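You operate a simulated robot arm through the tools that you are given. There is no shell and no other tool. Be economical: measure what you need, move in short steps, check, and stop when the job is done.

Carry out the task below with a simulated robot arm. There is one attempt and no reset: what you move stays moved.

Task
Lock out the yellow twister, then set its belt gauge to 7 mm.
Fine: switch off and orange pin in the lock hole before the tension lever moves; lock the tension knob again.

It is judged by the outcome, as a careful person would: the job done as asked, and still so three seconds after it is handed in. It fails if anything else is knocked over, pushed out of place, dropped, spilled or broken.

Robot
A 7-joint arm with a two-finger gripper, on a carriage that runs on a rail from [8, 2163] to [-1, -217] (x, y) and turns from 154 to 486 degrees about z. Base frame: it is fixed where the carriage stands at the start and does not move with it; the origin is on the floor, on the carriage's upright axis, x ahead of it, y to its left, z up. Lengths are in mm, angles in degrees, forces in N, time in s.
Its first joint turns from -149.0 to 149.0 degrees. Places, roughly: belt gauge [1200, 300, 1100]; black lock-out switch [1000, -200, 900]; black tension knob [900, 600, 800]; blue tension lever [900, 700, 800]; red belt lever [900, 500, 800]; yellow lock hole [1000, -200, 800]. Payload 2.45 kg.
The tool frame sits at the grasp point between the pads (the TCP): z along the fingers, y along the line on which they close. The tips reach 26 mm beyond it. Largest opening 96 mm; the body of the gripper starts 69 mm behind the TCP.
Orientation is told as [roll, pitch, yaw] about the base's x, y, z axes, in that order, counted from this pose: with the fingers straight down and closing along the base's y, the tool's x points along the base's -x, its y along +y and its z along -z.

Tools
- The arm moves only by the tool jog_arm. Its argument "plan" is a list of rows, each an object of numbers (a shift or turn left out is 0, a gripper value left out holds the last): "tx", "ty", "tz": the shift along the tool's x, y, z in mm; "wx", "wy", "wz": the turn, a rotation vector about the tool's x, y, z in degrees; "grip": the finger opening in mm, from 0 to 96. In form: [{"tx": .., "ty": .., "tz": .., "wx": .., "wy": .., "wz": .., "grip": ..}, ...]. A call has 1 to 8 rows; each row shifts and turns the commanded pose from where the row before left it, along the tool's axes as they then stand. Rows are played at 5 a second. More than 50 mm and 8.6 degrees between two rows, or a gripper value outside its range, and nothing of the call is played. Where a pose cannot be reached the arm comes as near as it can. A force on the tool above 40 N (or 10 N above the force at the start of the call, whichever is more), or a blocked arm, ends the call early, and 0.2 s more pass. Each finger halts on what it meets, pressing with about 41 N; the grip force reading is that of the motor and also rises with nothing between the fingers. The clock runs only during rows and for 0.2 s after the last one: add rows that do not move to give the fingers time. It gives the time, the measured TCP pose, the force on the tool (base axes), the opening and the grip force at its end, in the units of the frame above (readings bear some noise), with the torque about the TCP (base axes, N m) and any sound that the robot's microphone picked up.
- Cameras (640 x 400 px; columns grow to the right, rows downward): "scene" is now at [39.9, 185.2, 1685.1]; the picture's right is [0.18, -0.98, 0.00], its down [-0.58, -0.11, -0.81] and it looks along [0.79, 0.14, -0.59] (base axes); focal length 276 px, centre (320, 200). "wrist" rides on the gripper at [82, 3, -98] in the tool frame; the picture's right is [-0.04, 1.00, 0.00], its down [-0.73, -0.03, -0.68] and it looks along [-0.68, -0.03, 0.73] (tool axes); focal length 256 px, centre (320, 200). There is no depth. A picture from a camera that has moved, and an enlarged one, comes with that camera's place and axes in the base frame and with its lens.
- get_image(camera): a new picture of that camera. The clock stands still meanwhile.
- move_column(by): slides the trunk up (or, below 0, down) by that many mm; the arm and the scene camera ride with it, the base frame stays. It gives what a move gives, with no picture.
- roll_base(legs): drives the robot by 1 to 6 legs, each [ahead, left, turn to the left] in mm, mm and degrees, along the robot's own axes; the way and the turn of a leg run together, so that a leg with both is an arc; at most 1500 mm and 180 degrees a leg. The arm and the cameras ride along, it lands a little off, and it stops where it bumps. It keeps to its track: a leg is cut to what the track allows. It gives what a move gives.
- pan_tilt(pan, tilt): turns the head with the scene camera to pan (to the left, within 155 degrees either way) and tilt (down, from -29 to 69), counted from straight ahead of the robot. It gives what a move gives.
- inspect(camera, box): a new picture of the part [left, top, right, bottom] of that camera's present view, enlarged. The clock stands still meanwhile.
- close_job(): hands the job in; it is judged then, once.

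Go step by step. Nothing tells you exact positions but the pictures and the camera data: compare them with the known pose of the tool, close in by small moves and look again before you grip or let go. The budget is 120 turns and 82 pictures, counting those below and the enlarged ones. Unless the task says otherwise, let go and move clear before handing in, and close with one line.

The tools are called as a command line: name --argument value ..., lists and objects as JSON in quotes. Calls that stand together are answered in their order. jog_arm: Moves the arm, as the interface text tells. Its arguments: {"type":"object","properties":{"plan":{"type":"array","items":{"type":"object","properties":{"tx":{"type":"number"},"ty":{"type":"number"},"tz":{"type":"number"},"wx":{"type":"number"},"wy":{"type":"number"},"wz":{"type":"number"},"grip":{"type":"number"}}}}},"required":["plan"]} The other tools are called the same way: move_column (by) slides the trunk up or down; roll_base (legs) drives the base; pan_tilt (pan, tilt) turns the head that bears the scene camera; get_image (camera) takes a picture; inspect (camera, box) takes an enlarged picture of a part of a camera's view; close_job () hands the job in.

At the start:

```text
time: 0.0
tool_pos: [714.3, -21.3, 1124.1]
orientation: [0.0, 0.0, 0.0]
force: [0.2, -0.2, 0.4]
moment: [-0.03, 0.0, 0.01]
finger_gap: 96.0
grasp_force: 0.1
trunk travel left (down, up): [-675.0, 35.0]
robot x, y, heading: [-1.1, 3.2, -0.1]
head pan, tilt: [10.3, 36.2]
```

scene: 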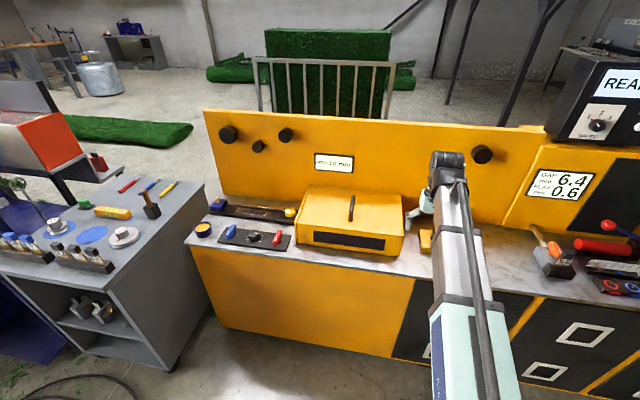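
wrist: 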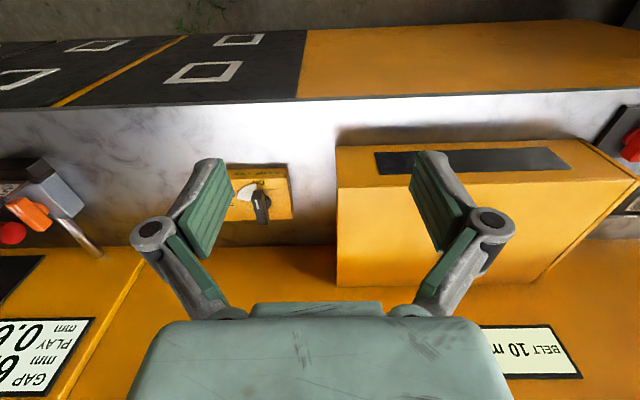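

I see a yellow machine with a panel of levers on the left and a small lock-out switch plate under the gripper. I'll enlarge both areas first.

inspect --camera "scene" --box '[180, 180, 340, 280]'

inspect --camera "wrist" --box '[180, 130, 340, 230]'

inspect --camera "scene" --box '[480, 180, 640, 300]'

inspect --camera "scene" --box '[0, 160, 200, 300]'

```text
4.00 times, centred on (260, 230) of scene
camera zoom: at [39.9, 185.2, 1685.1], right [0.18, -0.98, 0.0], down [-0.58, -0.11, -0.81], along [0.79, 0.14, -0.59], focal length 1102 px, centre (560, 80)
```

zoom: 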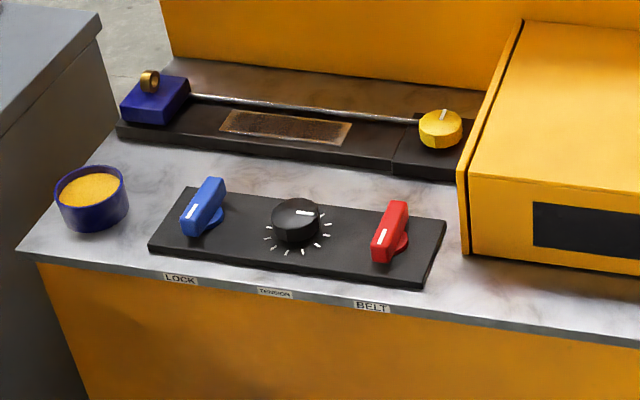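

```text
4.00 times, centred on (260, 180) of wrist
camera zoom: at [633.2, -18.3, 1222.7], right [0.04, 1.0, 0.0], down [0.73, -0.03, 0.68], along [0.68, -0.03, -0.73], focal length 1024 px, centre (560, 280)
```

zoom: 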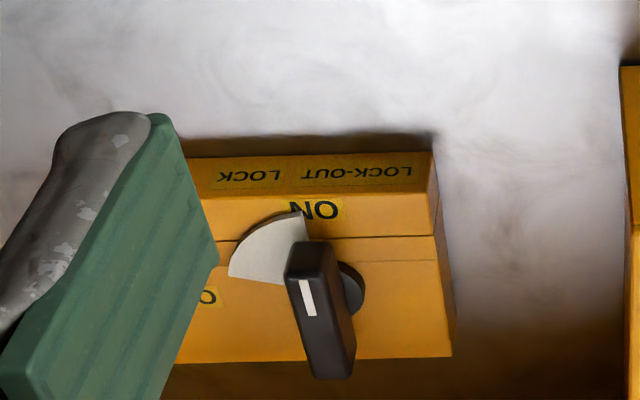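

```text
3.33 times, centred on (560, 240) of scene
camera zoom: at [39.9, 185.2, 1685.1], right [0.18, -0.98, 0.0], down [-0.58, -0.11, -0.81], along [0.79, 0.14, -0.59], focal length 918 px, centre (-480, 67)
```

zoom: 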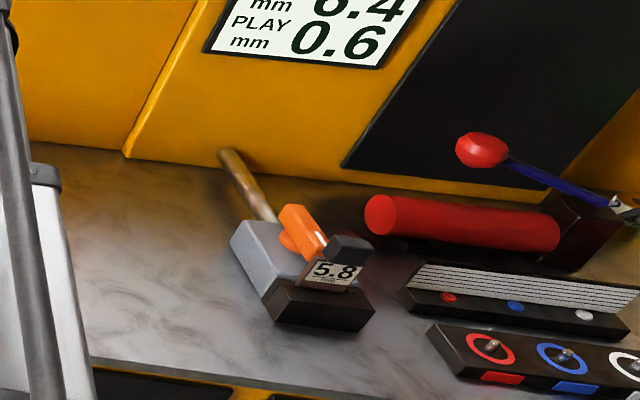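

```text
2.86 times, centred on (100, 230) of scene
camera zoom: at [39.9, 185.2, 1685.1], right [0.18, -0.98, 0.0], down [-0.58, -0.11, -0.81], along [0.79, 0.14, -0.59], focal length 787 px, centre (949, 114)
```

zoom: 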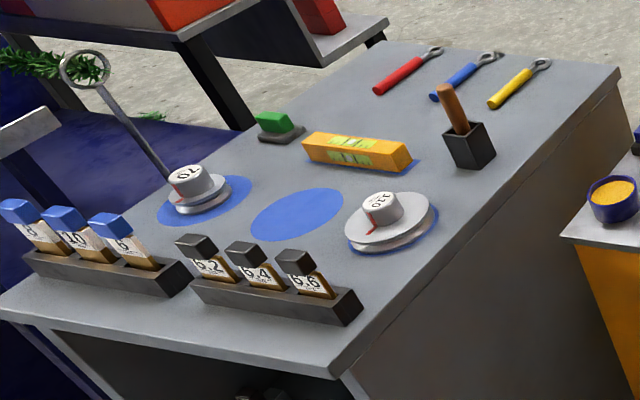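

The knob panel reads LOCK (blue), TENSION (black knob) and BELT (red). Next I'll shift the arm to get a full look at the lock-out box and find the orange pin.

jog_arm --plan '[{"ty": -45}, {"ty": -45}, {"ty": -45}, {"ty": -45}, {"tx": 40}, {"tx": 40}]'

get_image --camera "wrist"

get_image --camera "scene"

```text
time: 1.4
tool_pos: [633.6, -200.2, 1121.7]
orientation: [0.1, -0.1, 0.0]
force: [0.6, -0.2, 0.5]
moment: [-0.05, -0.01, 0.03]
finger_gap: 96.0
grasp_force: 0.1
trunk travel left (down, up): [-675.0, 35.0]
robot x, y, heading: [0.8, 3.3, 0.1]
head pan, tilt: [10.3, 36.2]
```

```text
75 pictures are left
camera wrist: at [551.7, -197.7, 1221.3], right [0.04, 1.0, 0.0], down [0.73, -0.03, 0.68], along [0.68, -0.03, -0.73], focal length 256 px, centre (320, 200)
```

wrist: 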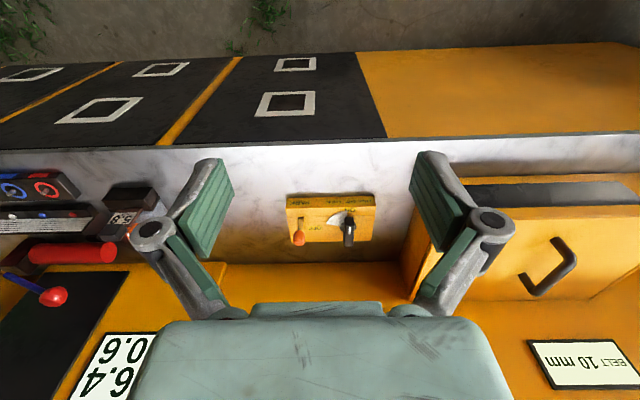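

```text
74 pictures are left
camera scene: at [39.4, 185.5, 1685.1], right [0.18, -0.98, 0.0], down [-0.58, -0.11, -0.81], along [0.79, 0.14, -0.59], focal length 276 px, centre (320, 200)
```

scene: 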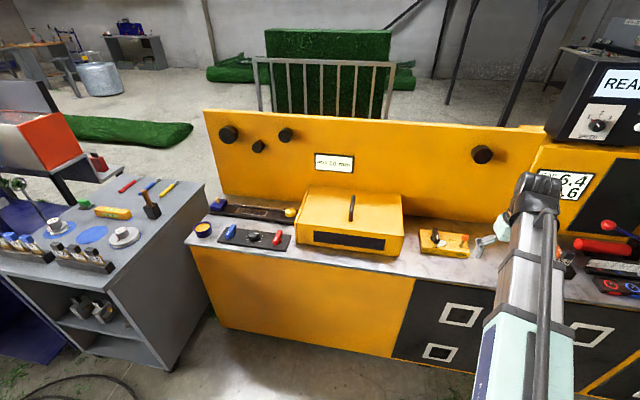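

inspect --camera "wrist" --box '[270, 180, 390, 255]'

inspect --camera "scene" --box '[400, 210, 496, 270]'

```text
5.33 times, centred on (330, 218) of wrist
camera zoom: at [551.7, -197.7, 1221.3], right [0.04, 1.0, 0.0], down [0.73, -0.03, 0.68], along [0.68, -0.03, -0.73], focal length 1365 px, centre (267, 107)
```

zoom: 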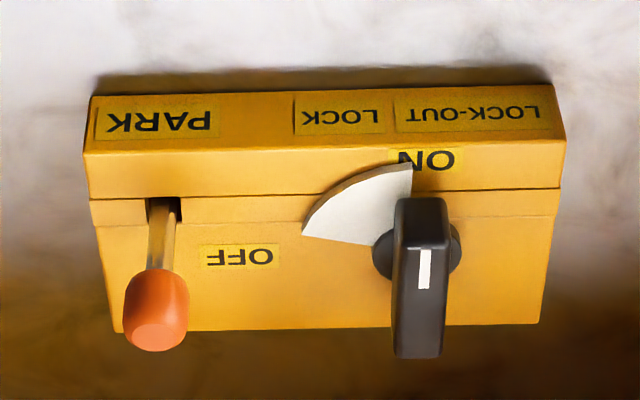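

```text
6.67 times, centred on (448, 240) of scene
camera zoom: at [39.4, 185.5, 1685.1], right [0.18, -0.98, 0.0], down [-0.58, -0.11, -0.81], along [0.79, 0.14, -0.59], focal length 1836 px, centre (-533, -67)
```

zoom: 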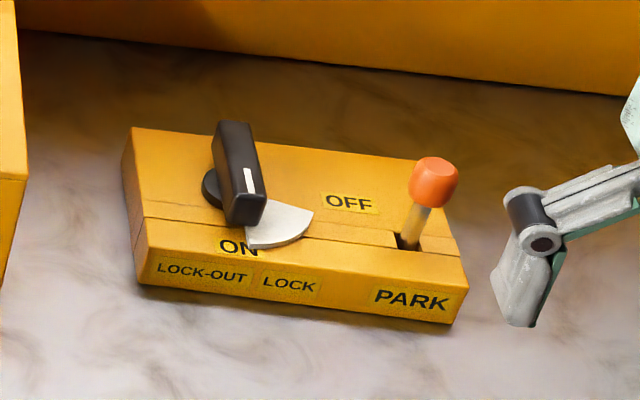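

The box holds the black switch at ON, the white shield over the LOCK hole, and the orange-headed pin parked near [951, -256, 897]. I'll bring the arm back, roll along the rail towards it and look again.

jog_arm --plan '[{"ty": 45}, {"ty": 45}, {"ty": 45}, {"ty": 45}]'

roll_base --legs '[[0, -190, 0]]'

jog_arm --plan '[{"tx": -45}, {"tx": -45}, {"tx": -45}, {"tx": -45}, {"tx": -45, "tz": 25}, {"tx": -20, "tz": 35}]'

get_image --camera "wrist"

```text
time: 2.4
tool_pos: [636.4, -18.5, 1121.4]
orientation: [0.0, 0.0, -0.1]
force: [-0.7, 1.0, -0.2]
moment: [-0.01, 0.0, 0.02]
finger_gap: 95.9
grasp_force: 0.0
trunk travel left (down, up): [-675.0, 35.0]
robot x, y, heading: [0.3, 2.0, -0.0]
head pan, tilt: [10.3, 36.2]
```

```text
time: 3.9
tool_pos: [636.2, -203.8, 1121.8]
orientation: [0.0, 0.0, 0.1]
force: [-0.2, 0.0, 0.2]
moment: [0.0, -0.03, -0.01]
finger_gap: 95.8
grasp_force: 0.1
trunk travel left (down, up): [-675.0, 35.0]
robot x, y, heading: [0.0, -184.6, 0.1]
head pan, tilt: [10.3, 36.2]
```

```text
refused: row 5 steps farther than a row can; nothing moved
```

```text
71 pictures are left
camera wrist: at [553.5, -201.9, 1221.1], right [0.04, 1.0, 0.0], down [0.73, -0.03, 0.68], along [0.68, -0.03, -0.73], focal length 256 px, centre (320, 200)
```

wrist: 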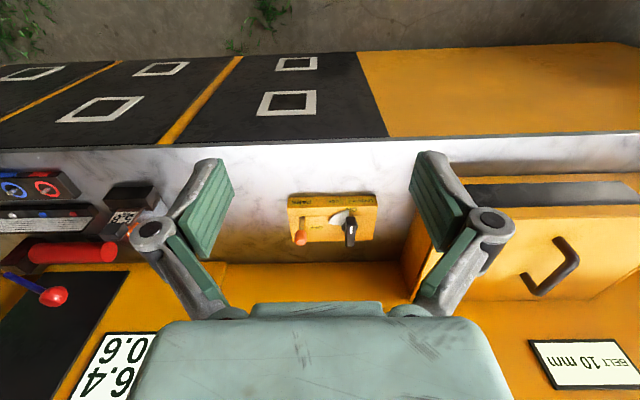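

jog_arm --plan '[{"tx": -45}, {"tx": -45}, {"tx": -45}, {"tx": -45}, {"tx": -40, "tz": 25}, {"tx": -20, "tz": 35}, {"ty": 15, "tz": 20}]'

get_image --camera "wrist"

inspect --camera "scene" --box '[320, 190, 480, 290]'

```text
time: 5.5
tool_pos: [874.3, -187.8, 1040.6]
orientation: [0.0, -0.1, 0.1]
force: [0.6, 0.2, -0.7]
moment: [-0.01, 0.02, -0.02]
finger_gap: 96.0
grasp_force: 0.1
trunk travel left (down, up): [-675.0, 35.0]
robot x, y, heading: [-5.3, -188.6, 0.3]
head pan, tilt: [10.3, 36.2]
```

```text
70 pictures are left
camera wrist: at [792.3, -185.2, 1139.9], right [0.04, 1.0, 0.0], down [0.73, -0.03, 0.68], along [0.68, -0.03, -0.73], focal length 256 px, centre (320, 200)
```

wrist: 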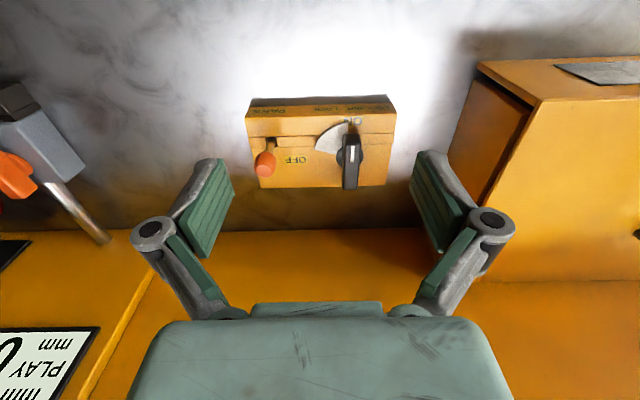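

```text
4.00 times, centred on (400, 240) of scene
camera zoom: at [38.9, -0.3, 1685.1], right [0.18, -0.98, 0.0], down [-0.58, -0.11, -0.81], along [0.79, 0.15, -0.59], focal length 1102 px, centre (0, 40)
```

zoom: 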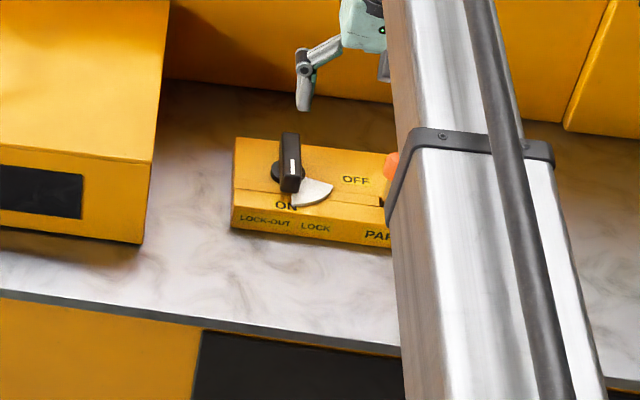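

inspect --camera "wrist" --box '[240, 85, 400, 205]'

```text
3.33 times, centred on (320, 145) of wrist
camera zoom: at [792.3, -185.2, 1139.9], right [0.04, 1.0, 0.0], down [0.73, -0.03, 0.68], along [0.68, -0.03, -0.73], focal length 853 px, centre (320, 383)
```

zoom: 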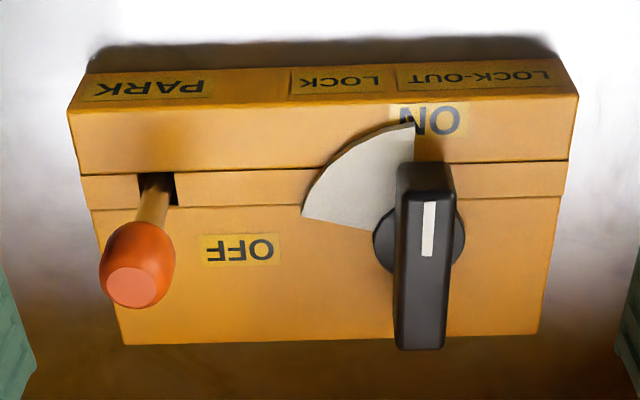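

The hub comes out near [984, -155], with the handle top at z≈875 and the pin head near [965, -258, 890]. I'll move above the switch handle and narrow the fingers.

jog_arm --plan '[{"tx": -40, "ty": 16, "grip": 60}, {"tx": -40, "ty": 17}, {"tx": -29, "tz": 20}, {"tz": 45}]'

get_image --camera "wrist"

```text
time: 6.5
tool_pos: [985.8, -153.5, 975.0]
orientation: [0.0, -0.1, 0.1]
force: [-0.2, 0.1, 0.6]
moment: [0.02, -0.01, -0.01]
finger_gap: 60.0
grasp_force: 0.1
trunk travel left (down, up): [-675.0, 35.0]
robot x, y, heading: [-3.6, -188.3, -0.2]
head pan, tilt: [10.3, 36.2]
```

```text
67 pictures are left
camera wrist: at [903.8, -151.8, 1074.9], right [0.04, 1.0, 0.0], down [0.73, -0.03, 0.68], along [0.68, -0.03, -0.73], focal length 256 px, centre (320, 200)
```

wrist: 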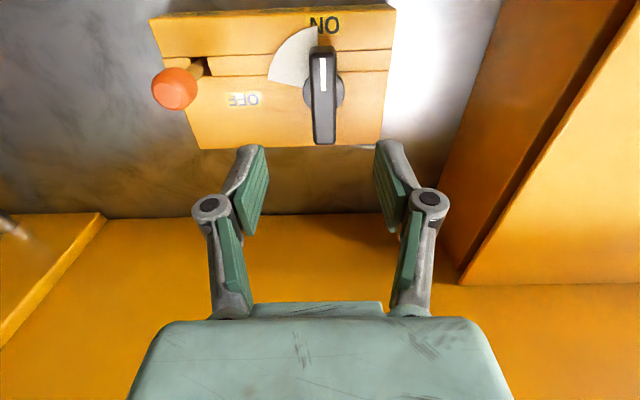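

The TCP is centred over the hub within a couple of mm. I'll descend to just above gripping height and look.

jog_arm --plan '[{"tz": 40}, {"tz": 30}, {"tz": 18}, {}]'

inspect --camera "wrist" --box '[200, 110, 440, 260]'

```text
time: 7.5
tool_pos: [984.5, -155.2, 887.4]
orientation: [0.1, 0.0, 0.2]
force: [0.5, -0.4, 0.4]
moment: [-0.02, 0.0, 0.0]
finger_gap: 60.2
grasp_force: 0.0
trunk travel left (down, up): [-675.0, 35.0]
robot x, y, heading: [-0.1, -184.7, 0.2]
head pan, tilt: [10.3, 36.2]
```

```text
2.67 times, centred on (320, 185) of wrist
camera zoom: at [902.7, -152.4, 986.0], right [0.04, 1.0, 0.0], down [0.73, -0.03, 0.68], along [0.68, -0.03, -0.73], focal length 683 px, centre (320, 240)
```

zoom: 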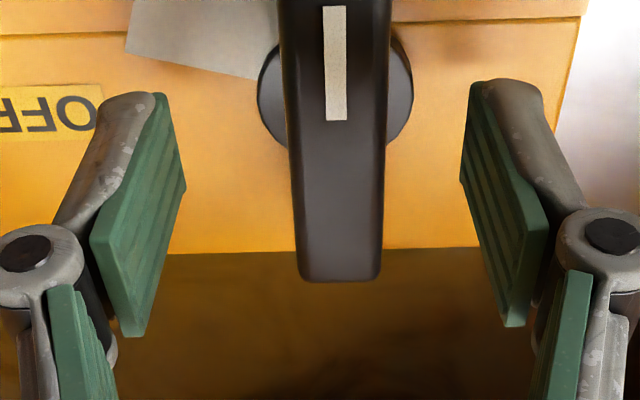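

jog_arm --plan '[{"tz": 4, "ty": 1.5}, {"grip": 40}, {"grip": 10}, {}, {}]'

inspect --camera "wrist" --box '[200, 110, 440, 260]'

```text
time: 8.7
tool_pos: [985.8, -150.4, 883.7]
orientation: [0.1, -0.1, 0.2]
force: [0.7, 9.7, 3.4]
moment: [0.28, -0.04, 0.05]
finger_gap: 21.0
grasp_force: 45.0
trunk travel left (down, up): [-675.0, 35.0]
robot x, y, heading: [-0.7, -186.4, -0.2]
head pan, tilt: [10.3, 36.2]
```

```text
2.67 times, centred on (320, 185) of wrist
camera zoom: at [902.8, -149.1, 983.3], right [0.04, 1.0, 0.0], down [0.73, -0.03, 0.68], along [0.68, -0.02, -0.73], focal length 683 px, centre (320, 240)
```

zoom: 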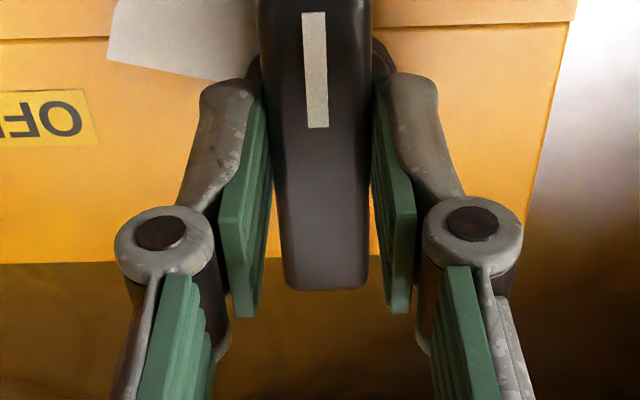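

The handle is gripped. I'll turn it in steps toward OFF (+z sense, tool wz negative).

jog_arm --plan '[{"ty": 2.5}, {"wz": -8}, {"wz": -8}, {"wz": -8}, {}]'

get_image --camera "wrist"

```text
time: 9.9
tool_pos: [985.2, -152.7, 884.4]
orientation: [0.0, 0.0, 24.2]
force: [10.6, -3.6, 6.8]
moment: [-0.4, 0.23, -0.07]
finger_gap: 20.8
grasp_force: 44.7
trunk travel left (down, up): [-675.0, 35.0]
robot x, y, heading: [-2.1, -188.4, 0.3]
head pan, tilt: [10.3, 36.2]
```

```text
64 pictures are left
camera wrist: at [908.9, -184.1, 983.3], right [-0.37, 0.93, 0.0], down [0.68, 0.28, 0.68], along [0.63, 0.25, -0.73], focal length 256 px, centre (320, 200)
```

wrist: 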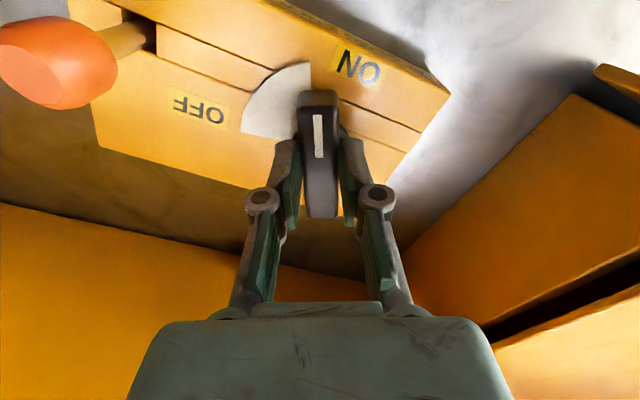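

jog_arm --plan '[{"wz": -8.2}, {"wz": -8.2}, {"wz": -8.2}, {"wz": -8.2}, {"wz": -8.2}, {"wz": -8.2}, {}]'

jog_arm --plan '[{"wz": -8.2}, {"wz": -8.2}, {}]'

get_image --camera "wrist"

inspect --camera "scene" --box '[320, 190, 480, 290]'

```text
time: 11.7
tool_pos: [988.0, -154.8, 884.9]
orientation: [-0.6, 0.2, 73.3]
force: [2.7, -2.2, -4.7]
moment: [0.17, -0.51, 0.04]
finger_gap: 21.0
grasp_force: 45.0
trunk travel left (down, up): [-675.0, 35.0]
robot x, y, heading: [-4.2, -187.0, 0.3]
head pan, tilt: [10.3, 36.2]
stopped in row 7: the force on the tool passed its limit at 40 N (the readings are from after the stop); the commanded pose is now the measured one
```

```text
time: 12.5
tool_pos: [988.8, -155.6, 884.8]
orientation: [-0.5, 0.3, 89.9]
force: [15.8, -7.9, -4.2]
moment: [1.08, -0.43, -0.05]
finger_gap: 20.8
grasp_force: 45.2
trunk travel left (down, up): [-675.0, 35.0]
robot x, y, heading: [3.1, -185.9, 0.1]
head pan, tilt: [10.3, 36.2]
```

```text
63 pictures are left
camera wrist: at [984.2, -237.5, 983.7], right [-1.0, 0.04, -0.01], down [0.03, 0.74, 0.68], along [0.04, 0.68, -0.74], focal length 256 px, centre (320, 200)
```

wrist: 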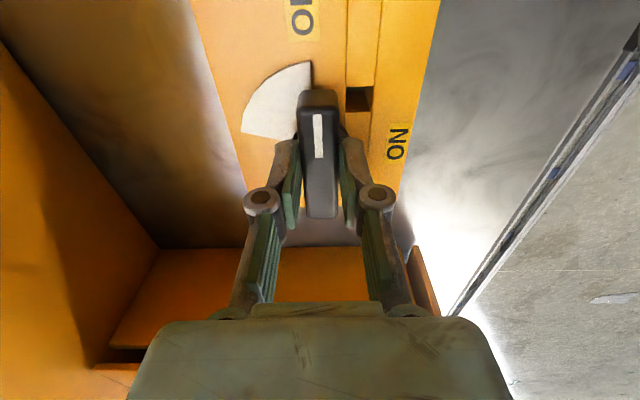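

```text
4.00 times, centred on (400, 240) of scene
camera zoom: at [41.4, -1.6, 1685.1], right [0.18, -0.98, 0.0], down [-0.58, -0.11, -0.81], along [0.79, 0.15, -0.59], focal length 1102 px, centre (0, 40)
```

zoom: 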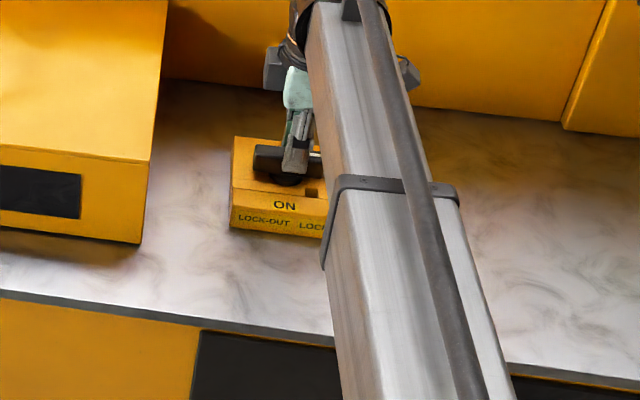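

The handle is at 90°, the shield has swung away and the lock hole is exposed near [966, -185]. I'll release, lift straight up and check.

jog_arm --plan '[{"grip": 50}, {}, {"tz": -40}, {"tz": -45}, {"tz": -25}]'

get_image --camera "wrist"

```text
time: 13.7
tool_pos: [987.3, -154.1, 995.5]
orientation: [-0.5, 0.2, 89.8]
force: [0.1, 0.7, -0.3]
moment: [0.04, 0.02, 0.01]
finger_gap: 50.1
grasp_force: 0.0
trunk travel left (down, up): [-675.0, 35.0]
robot x, y, heading: [-2.8, -184.2, 0.1]
head pan, tilt: [10.3, 36.2]
```

```text
61 pictures are left
camera wrist: at [981.0, -235.0, 1094.9], right [-1.0, 0.04, -0.01], down [0.03, 0.74, 0.68], along [0.04, 0.68, -0.74], focal length 256 px, centre (320, 200)
```

wrist: 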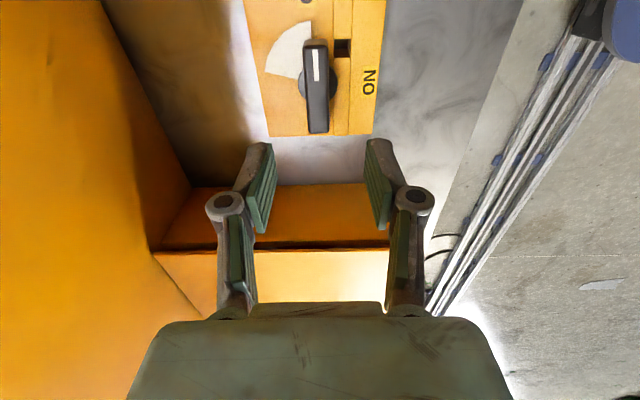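

The switch stays OFF. Now I'll move above the pin, with the tool still at yaw 90.

jog_arm --plan '[{"tx": 40, "ty": 12}, {"tx": 40, "ty": 12}, {"tx": 22}, {}]'

get_image --camera "wrist"

```text
time: 14.7
tool_pos: [960.9, -255.4, 996.5]
orientation: [-0.5, 0.2, 89.8]
force: [0.3, 0.0, -0.1]
moment: [-0.01, 0.0, 0.01]
finger_gap: 50.1
grasp_force: 0.1
trunk travel left (down, up): [-675.0, 35.0]
robot x, y, heading: [-0.3, -188.8, -0.0]
head pan, tilt: [10.3, 36.2]
```

```text
60 pictures are left
camera wrist: at [955.6, -337.1, 1095.8], right [-1.0, 0.04, -0.01], down [0.03, 0.74, 0.68], along [0.04, 0.68, -0.74], focal length 256 px, centre (320, 200)
```

wrist: 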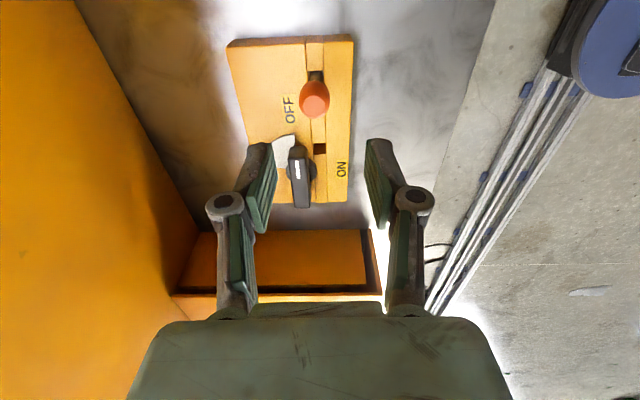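

jog_arm --plan '[{"tx": 3, "ty": -4}, {"tz": 40}, {"tz": 36}, {}]'

get_image --camera "wrist"

inspect --camera "scene" --box '[380, 190, 540, 290]'

```text
time: 15.7
tool_pos: [965.7, -258.3, 921.1]
orientation: [-0.6, 0.2, 89.8]
force: [0.5, -0.1, 0.2]
moment: [0.02, -0.01, 0.0]
finger_gap: 50.2
grasp_force: 0.1
trunk travel left (down, up): [-675.0, 35.0]
robot x, y, heading: [-1.3, -183.5, 0.1]
head pan, tilt: [10.3, 36.2]
```

```text
59 pictures are left
camera wrist: at [960.3, -340.9, 1020.0], right [-1.0, 0.04, -0.01], down [0.03, 0.74, 0.68], along [0.04, 0.68, -0.74], focal length 256 px, centre (320, 200)
```

wrist: 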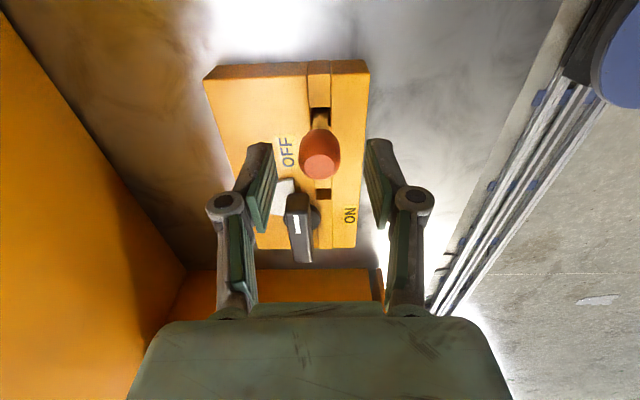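

```text
4.00 times, centred on (460, 240) of scene
camera zoom: at [39.0, -0.5, 1685.1], right [0.18, -0.98, 0.0], down [-0.58, -0.11, -0.81], along [0.79, 0.15, -0.59], focal length 1102 px, centre (-240, 40)
```

zoom: 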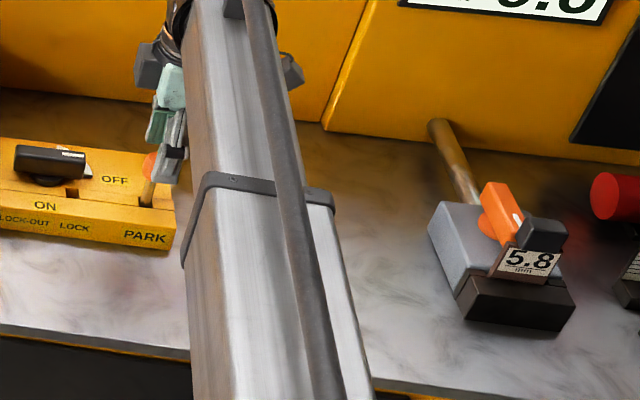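

The pin head top is at about z 905. I'll grip it with the tips at ~881, so the fingers stay above the switch handle later.

jog_arm --plan '[{"tz": 13}, {"grip": 35}, {"grip": 10}, {}, {}]'

get_image --camera "wrist"

```text
time: 16.9
tool_pos: [965.8, -259.3, 907.9]
orientation: [-0.4, 0.1, 89.8]
force: [-0.4, -0.1, 0.7]
moment: [0.02, -0.03, -0.01]
finger_gap: 23.9
grasp_force: 40.8
trunk travel left (down, up): [-675.0, 35.0]
robot x, y, heading: [1.6, -184.6, 0.3]
head pan, tilt: [10.3, 36.2]
```

```text
57 pictures are left
camera wrist: at [961.2, -340.5, 1007.0], right [-1.0, 0.04, -0.01], down [0.03, 0.74, 0.68], along [0.04, 0.68, -0.74], focal length 256 px, centre (320, 200)
```

wrist: 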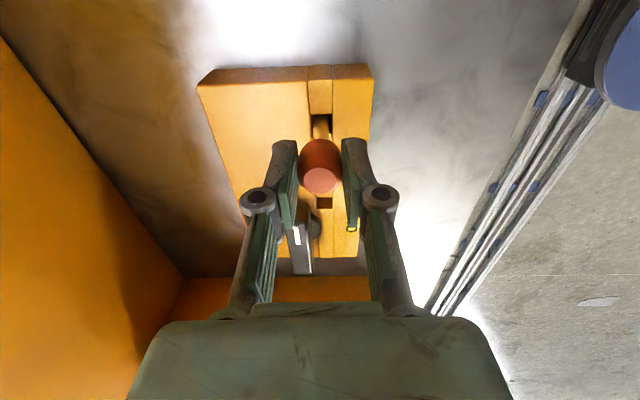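

The pin is gripped (gap 23.9). I'll lift it straight up.

jog_arm --plan '[{"tz": -15}, {"tz": -25}, {"tz": -25}, {}]'

get_image --camera "wrist"

inspect --camera "scene" --box '[360, 190, 456, 250]'

```text
time: 17.9
tool_pos: [963.7, -256.9, 973.8]
orientation: [-0.6, 0.2, 89.7]
force: [0.4, -0.6, -1.1]
moment: [0.03, -0.02, -0.04]
finger_gap: 23.9
grasp_force: 41.0
trunk travel left (down, up): [-675.0, 35.0]
robot x, y, heading: [0.3, -185.1, -0.0]
head pan, tilt: [10.3, 36.2]
```

```text
56 pictures are left
camera wrist: at [959.8, -339.4, 1072.4], right [-1.0, 0.04, -0.01], down [0.03, 0.74, 0.68], along [0.04, 0.68, -0.74], focal length 256 px, centre (320, 200)
```

wrist: 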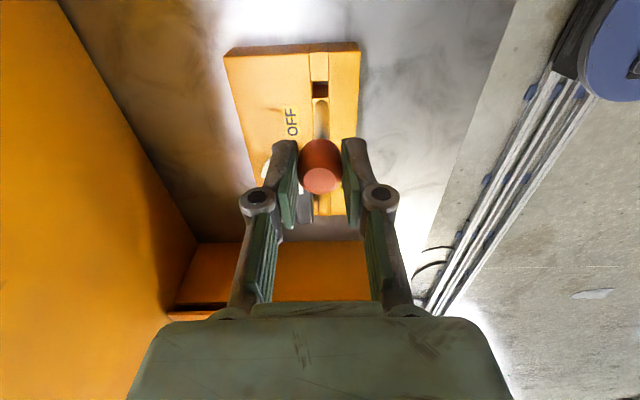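

```text
6.67 times, centred on (408, 220) of scene
camera zoom: at [38.9, -0.5, 1685.1], right [0.18, -0.98, 0.0], down [-0.58, -0.11, -0.81], along [0.79, 0.15, -0.59], focal length 1836 px, centre (-267, 67)
```

zoom: 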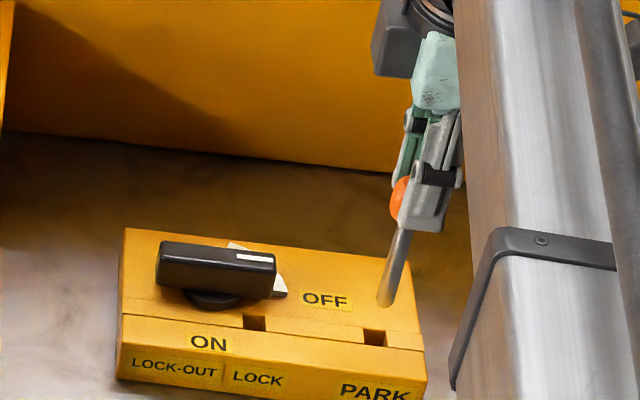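

The pin is clear of the box. The holes are about 75 mm apart along y, so I'll move there and check alignment.

jog_arm --plan '[{"tz": -10}, {"tx": -25}, {"tx": -25}, {"tx": -25, "ty": -1}, {}, {}]'

inspect --camera "wrist" --box '[240, 60, 400, 200]'

inspect --camera "scene" --box '[340, 190, 436, 250]'

```text
time: 19.3
tool_pos: [967.6, -183.6, 982.2]
orientation: [-0.6, 0.2, 89.7]
force: [-0.2, 0.0, -1.2]
moment: [-0.02, -0.03, -0.02]
finger_gap: 23.7
grasp_force: 40.7
trunk travel left (down, up): [-675.0, 35.0]
robot x, y, heading: [-1.1, -188.0, -0.0]
head pan, tilt: [10.3, 36.2]
```

```text
2.86 times, centred on (320, 130) of wrist
camera zoom: at [962.0, -265.4, 1081.9], right [-1.0, 0.04, -0.01], down [0.03, 0.74, 0.68], along [0.04, 0.68, -0.74], focal length 731 px, centre (320, 400)
```

zoom: 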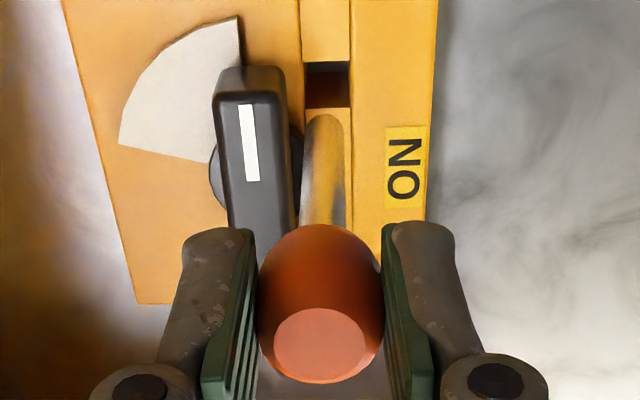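

```text
6.67 times, centred on (388, 220) of scene
camera zoom: at [39.1, -0.6, 1685.1], right [0.18, -0.98, 0.0], down [-0.58, -0.11, -0.81], along [0.79, 0.15, -0.59], focal length 1836 px, centre (-133, 67)
```

zoom: 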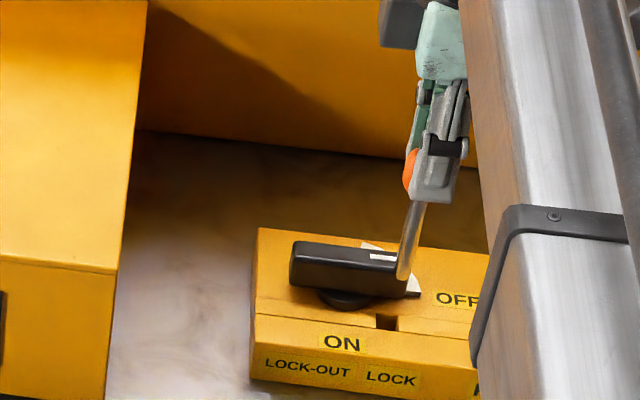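

The shaft needs about 4 mm more in +y and 1.5 mm in -x to line up with the hole. I'll correct that, lower partway and check.

jog_arm --plan '[{"tx": -4, "ty": 1.5}, {"tz": 15}, {"tz": 13}, {}, {}]'

inspect --camera "wrist" --box '[240, 60, 400, 200]'

inspect --camera "scene" --box '[350, 200, 430, 250]'

```text
time: 20.5
tool_pos: [965.7, -180.0, 953.1]
orientation: [-0.5, 0.2, 89.7]
force: [0.1, -0.1, -1.9]
moment: [-0.05, 0.01, 0.03]
finger_gap: 23.9
grasp_force: 41.2
trunk travel left (down, up): [-675.0, 35.0]
robot x, y, heading: [0.1, -185.7, 0.4]
head pan, tilt: [10.3, 36.2]
```

```text
2.86 times, centred on (320, 130) of wrist
camera zoom: at [960.1, -262.1, 1053.1], right [-1.0, 0.04, -0.01], down [0.03, 0.74, 0.68], along [0.04, 0.68, -0.74], focal length 731 px, centre (320, 400)
```

zoom: 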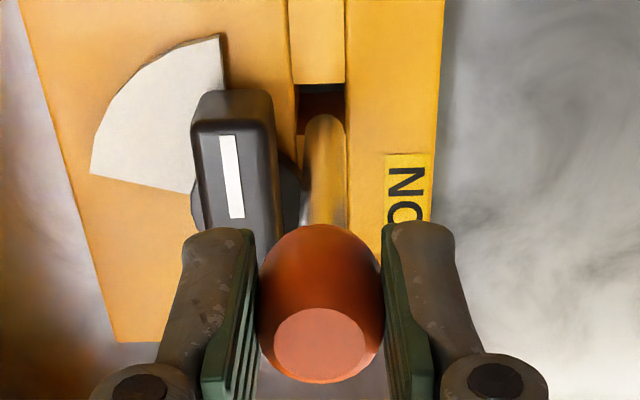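

```text
8.00 times, centred on (390, 225) of scene
camera zoom: at [39.0, -0.5, 1685.1], right [0.18, -0.98, 0.0], down [-0.58, -0.11, -0.81], along [0.79, 0.15, -0.59], focal length 2204 px, centre (-240, 0)
```

zoom: 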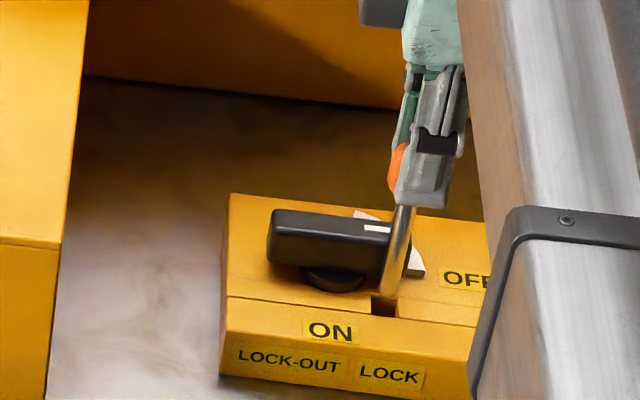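

Nearly lined up; I'll shift 1.3 mm in +x and lower slowly into the hole.

jog_arm --plan '[{"ty": -1.3}, {"tz": 8}, {"tz": 6}, {"tz": 4}, {}]'

inspect --camera "wrist" --box '[240, 60, 400, 200]'

inspect --camera "scene" --box '[350, 200, 430, 250]'

```text
time: 21.7
tool_pos: [966.7, -178.4, 934.7]
orientation: [-0.4, 0.3, 89.8]
force: [0.3, -0.5, -0.9]
moment: [0.0, 0.02, 0.0]
finger_gap: 23.9
grasp_force: 41.3
trunk travel left (down, up): [-675.0, 35.0]
robot x, y, heading: [-2.5, -186.1, 0.1]
head pan, tilt: [10.3, 36.2]
```

```text
2.86 times, centred on (320, 130) of wrist
camera zoom: at [962.2, -261.5, 1035.1], right [-1.0, 0.04, -0.01], down [0.03, 0.74, 0.68], along [0.04, 0.68, -0.74], focal length 731 px, centre (320, 400)
```

zoom: 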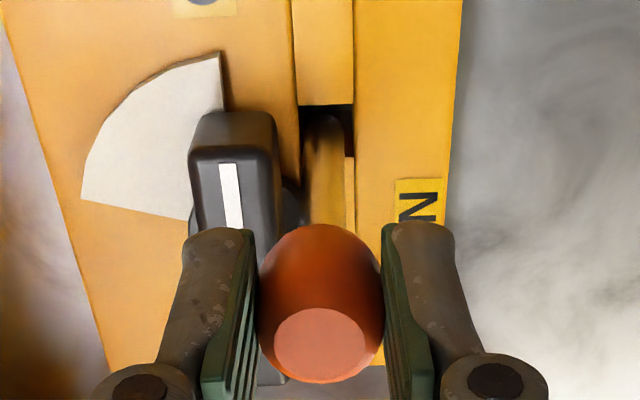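

```text
8.00 times, centred on (390, 225) of scene
camera zoom: at [39.1, -0.5, 1685.1], right [0.18, -0.98, 0.0], down [-0.58, -0.11, -0.81], along [0.79, 0.15, -0.59], focal length 2204 px, centre (-240, 0)
```

zoom: 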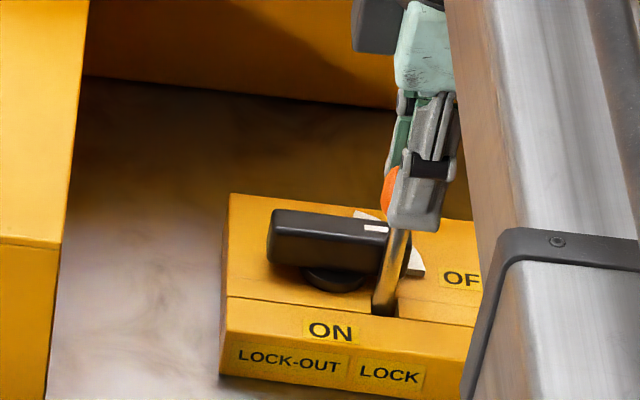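

The shaft appears to be entering the hole. I'll keep lowering to the seating height seen in PARK (TCP z≈908).

jog_arm --plan '[{"ty": 0.7, "tz": 4}, {"tz": 6}, {"tz": 6}, {"tz": 5}, {"tz": 4}, {}]'

inspect --camera "wrist" --box '[240, 60, 400, 200]'

inspect --camera "scene" --box '[350, 200, 430, 250]'

```text
time: 23.1
tool_pos: [966.5, -179.9, 908.8]
orientation: [-0.5, 0.1, 89.7]
force: [0.1, 0.0, -1.1]
moment: [-0.01, 0.03, 0.06]
finger_gap: 24.0
grasp_force: 41.2
trunk travel left (down, up): [-675.0, 35.0]
robot x, y, heading: [-1.4, -187.7, 0.2]
head pan, tilt: [10.3, 36.2]
```

```text
2.86 times, centred on (320, 130) of wrist
camera zoom: at [962.1, -261.7, 1009.2], right [-1.0, 0.04, -0.01], down [0.03, 0.74, 0.68], along [0.04, 0.68, -0.74], focal length 731 px, centre (320, 400)
```

zoom: 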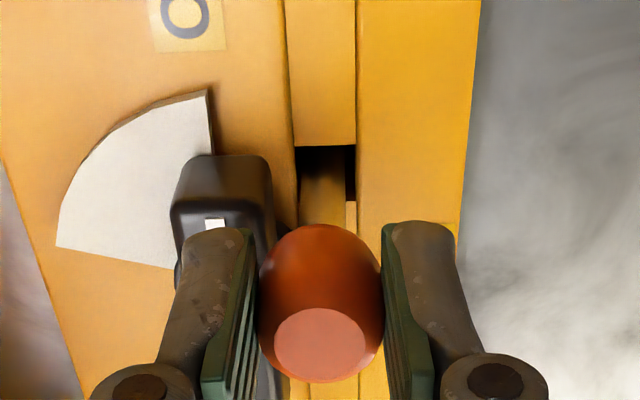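

```text
8.00 times, centred on (390, 225) of scene
camera zoom: at [39.1, -0.5, 1685.1], right [0.18, -0.98, 0.0], down [-0.58, -0.11, -0.81], along [0.79, 0.15, -0.59], focal length 2204 px, centre (-240, 0)
```

zoom: 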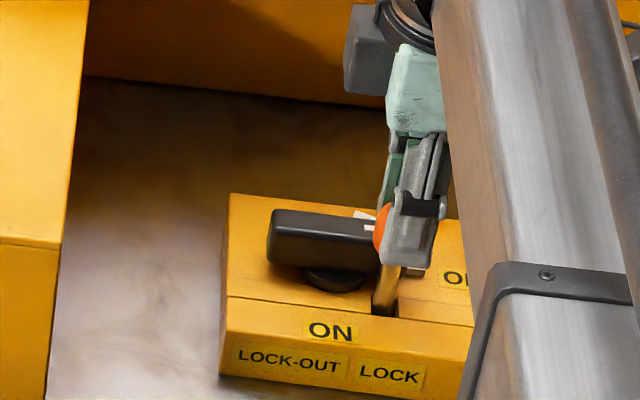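

The pin is in the LOCK hole at the same depth as it sat in PARK, with no side force. I'll press 2 mm to seat it, open and rise.

jog_arm --plan '[{"tz": 2}, {"grip": 32}, {}, {"grip": 42}, {}]'

jog_arm --plan '[{"tz": -30}, {"tz": -40}, {"tz": -40}, {}]'

get_image --camera "wrist"

inspect --camera "scene" --box '[350, 200, 430, 250]'

```text
time: 24.3
tool_pos: [966.2, -179.3, 907.9]
orientation: [-0.5, 0.2, 89.8]
force: [0.0, -0.8, -0.1]
moment: [0.04, 0.01, -0.01]
finger_gap: 42.2
grasp_force: 0.0
trunk travel left (down, up): [-675.0, 35.0]
robot x, y, heading: [0.5, -180.6, 0.3]
head pan, tilt: [10.3, 36.2]
```

```text
time: 25.3
tool_pos: [964.8, -179.0, 1017.4]
orientation: [-0.4, 0.3, 89.7]
force: [-0.8, 0.1, -0.1]
moment: [0.01, 0.0, 0.01]
finger_gap: 42.1
grasp_force: 0.1
trunk travel left (down, up): [-675.0, 35.0]
robot x, y, heading: [2.6, -185.3, 0.3]
head pan, tilt: [10.3, 36.2]
```

```text
46 pictures are left
camera wrist: at [959.8, -261.3, 1118.2], right [-1.0, 0.04, -0.01], down [0.03, 0.74, 0.68], along [0.04, 0.68, -0.74], focal length 256 px, centre (320, 200)
```

wrist: 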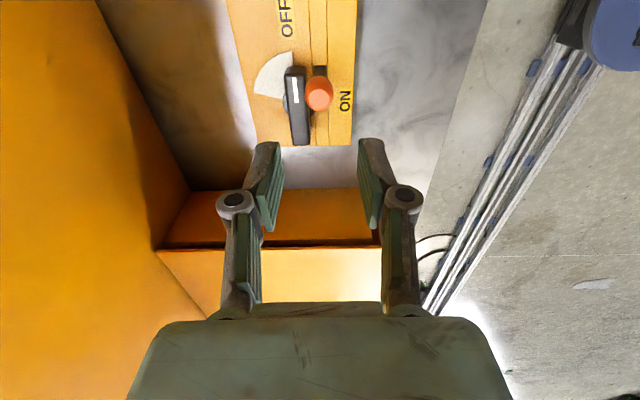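

```text
8.00 times, centred on (390, 225) of scene
camera zoom: at [38.7, -0.5, 1685.1], right [0.18, -0.98, 0.0], down [-0.58, -0.11, -0.81], along [0.79, 0.15, -0.59], focal length 2204 px, centre (-240, 0)
```

zoom: 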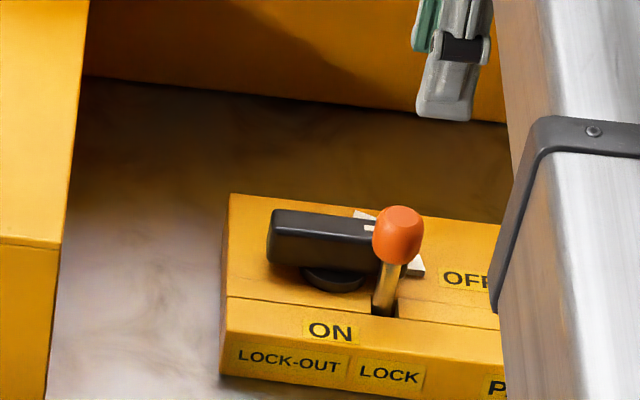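

Lock-out is complete: switch OFF and the pin in LOCK. Next I'll retract, turn the tool back to yaw 0 and roll to the tension panel.

jog_arm --plan '[{"tz": -45}, {"tz": -45}, {"wz": 8.5, "ty": 30}, {"wz": 8.5, "ty": 30}, {"wz": 8.5, "ty": 30}, {"wz": 8.5, "ty": 30}, {"wz": 8.5, "ty": 20}]'

jog_arm --plan '[{"wz": 8.5, "tx": 30}, {"wz": 8.5, "tx": 30}, {"wz": 8.5, "tx": 30}, {"wz": 8.5, "tx": 30}, {"wz": 8.5, "tx": 30}, {"wz": 4.7, "tx": 30, "grip": 70}, {}]'

roll_base --legs '[[0, 700, 0]]'

get_image --camera "wrist"

get_image --camera "scene"

```text
time: 26.9
tool_pos: [832.2, -140.1, 1105.7]
orientation: [-0.6, -0.3, 47.2]
force: [-0.2, -0.5, 0.6]
moment: [-0.01, 0.03, -0.04]
finger_gap: 42.2
grasp_force: 0.0
trunk travel left (down, up): [-675.0, 35.0]
robot x, y, heading: [2.2, -184.9, 0.0]
head pan, tilt: [10.3, 36.2]
```

```text
time: 28.5
tool_pos: [675.2, -218.3, 1107.4]
orientation: [-0.3, -0.5, 0.1]
force: [-0.5, -0.1, -0.2]
moment: [-0.02, -0.03, -0.03]
finger_gap: 70.0
grasp_force: 0.1
trunk travel left (down, up): [-675.0, 35.0]
robot x, y, heading: [-2.5, -187.3, -0.1]
head pan, tilt: [10.3, 36.2]
```

```text
time: 32.4
tool_pos: [678.5, 475.2, 1106.6]
orientation: [-0.2, -0.5, -0.6]
force: [-0.4, 0.3, 0.0]
moment: [-0.02, 0.01, 0.01]
finger_gap: 69.7
grasp_force: 0.1
trunk travel left (down, up): [-675.0, 35.0]
robot x, y, heading: [2.8, 516.4, -0.5]
head pan, tilt: [10.3, 36.2]
```

```text
44 pictures are left
camera wrist: at [595.5, 478.7, 1205.2], right [0.05, 1.0, 0.0], down [0.73, -0.03, 0.69], along [0.68, -0.04, -0.73], focal length 256 px, centre (320, 200)
```

wrist: 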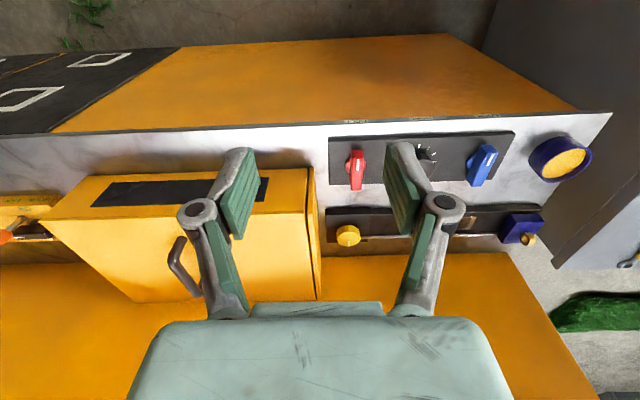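

```text
43 pictures are left
camera scene: at [43.8, 699.9, 1685.1], right [0.17, -0.99, 0.0], down [-0.58, -0.1, -0.81], along [0.8, 0.14, -0.59], focal length 276 px, centre (320, 200)
```

scene: 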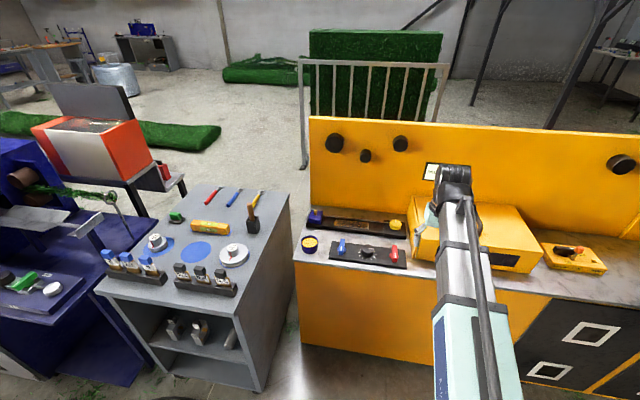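

The panel is ahead and to the left. I'll move the arm toward the knob for a closer view.

jog_arm --plan '[{"ty": 45}, {"ty": 45}, {"ty": 45}, {"ty": 40}, {"tx": -30, "tz": 25}, {"tx": -30, "tz": 25}, {}]'

get_image --camera "wrist"

inspect --camera "scene" --box '[290, 130, 450, 270]'

```text
time: 34.0
tool_pos: [739.0, 649.4, 1056.9]
orientation: [-0.2, -0.5, -0.6]
force: [0.4, 0.2, 0.0]
moment: [0.02, 0.0, -0.02]
finger_gap: 69.9
grasp_force: 0.1
trunk travel left (down, up): [-675.0, 35.0]
robot x, y, heading: [2.4, 516.8, -0.6]
head pan, tilt: [10.3, 36.2]
```

```text
42 pictures are left
camera wrist: at [657.8, 652.0, 1154.8], right [0.05, 1.0, 0.0], down [0.73, -0.03, 0.69], along [0.68, -0.04, -0.73], focal length 256 px, centre (320, 200)
```

wrist: 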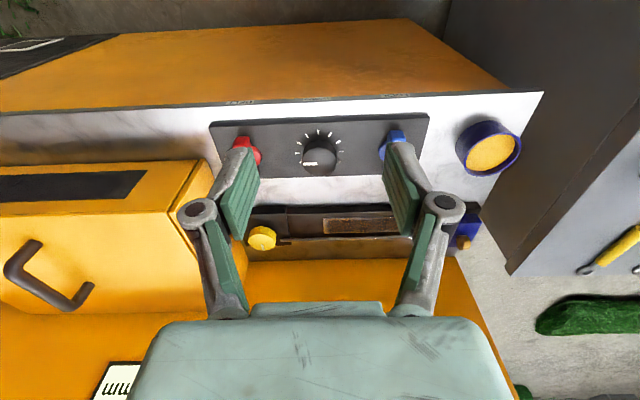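

```text
2.86 times, centred on (370, 200) of scene
camera zoom: at [44.0, 699.8, 1685.1], right [0.17, -0.99, 0.0], down [-0.58, -0.1, -0.81], along [0.8, 0.14, -0.59], focal length 787 px, centre (177, 200)
```

zoom: 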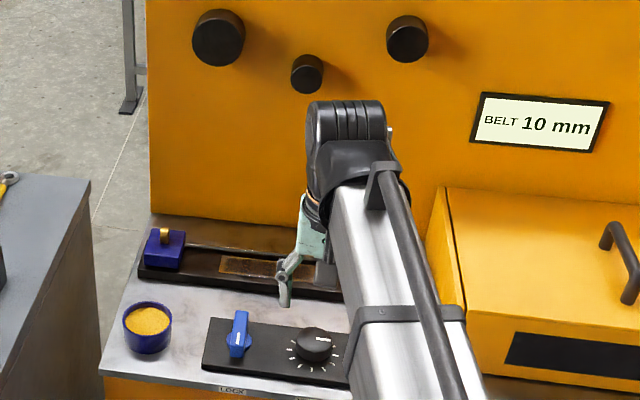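

The gauge reads "BELT 10 mm". I'll go over the blue lever for a close look.

jog_arm --plan '[{"ty": 40, "tx": -20}, {"ty": 40, "tx": -20}, {"tz": 40}, {"tx": -20, "tz": 20}]'

get_image --camera "wrist"

inspect --camera "scene" --box '[310, 215, 430, 285]'

```text
time: 35.0
tool_pos: [802.3, 728.8, 997.7]
orientation: [-0.3, -0.6, -0.6]
force: [0.5, 0.7, -0.5]
moment: [0.0, 0.05, -0.02]
finger_gap: 69.9
grasp_force: 0.1
trunk travel left (down, up): [-675.0, 35.0]
robot x, y, heading: [1.3, 515.2, -0.4]
head pan, tilt: [10.3, 36.2]
```

```text
40 pictures are left
camera wrist: at [718.4, 732.5, 1096.6], right [0.05, 1.0, 0.0], down [0.73, -0.03, 0.69], along [0.69, -0.04, -0.73], focal length 256 px, centre (320, 200)
```

wrist: 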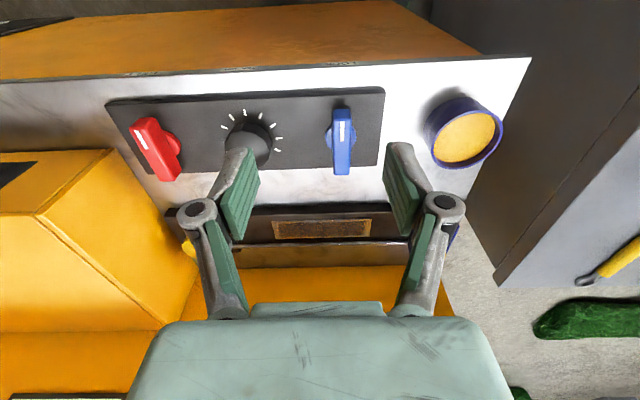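

```text
5.33 times, centred on (370, 250) of scene
camera zoom: at [44.0, 699.7, 1685.1], right [0.17, -0.99, 0.0], down [-0.58, -0.1, -0.81], along [0.8, 0.14, -0.59], focal length 1469 px, centre (53, -67)
```

zoom: 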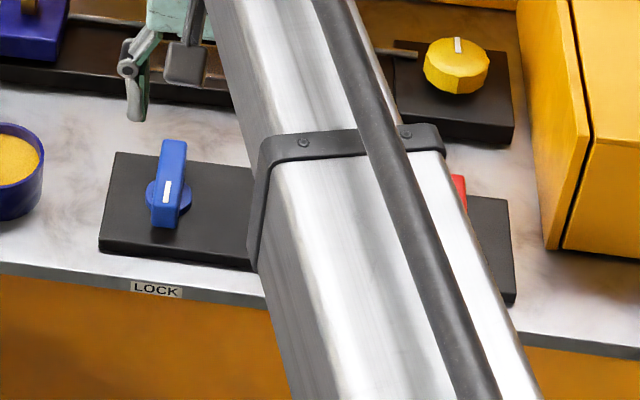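

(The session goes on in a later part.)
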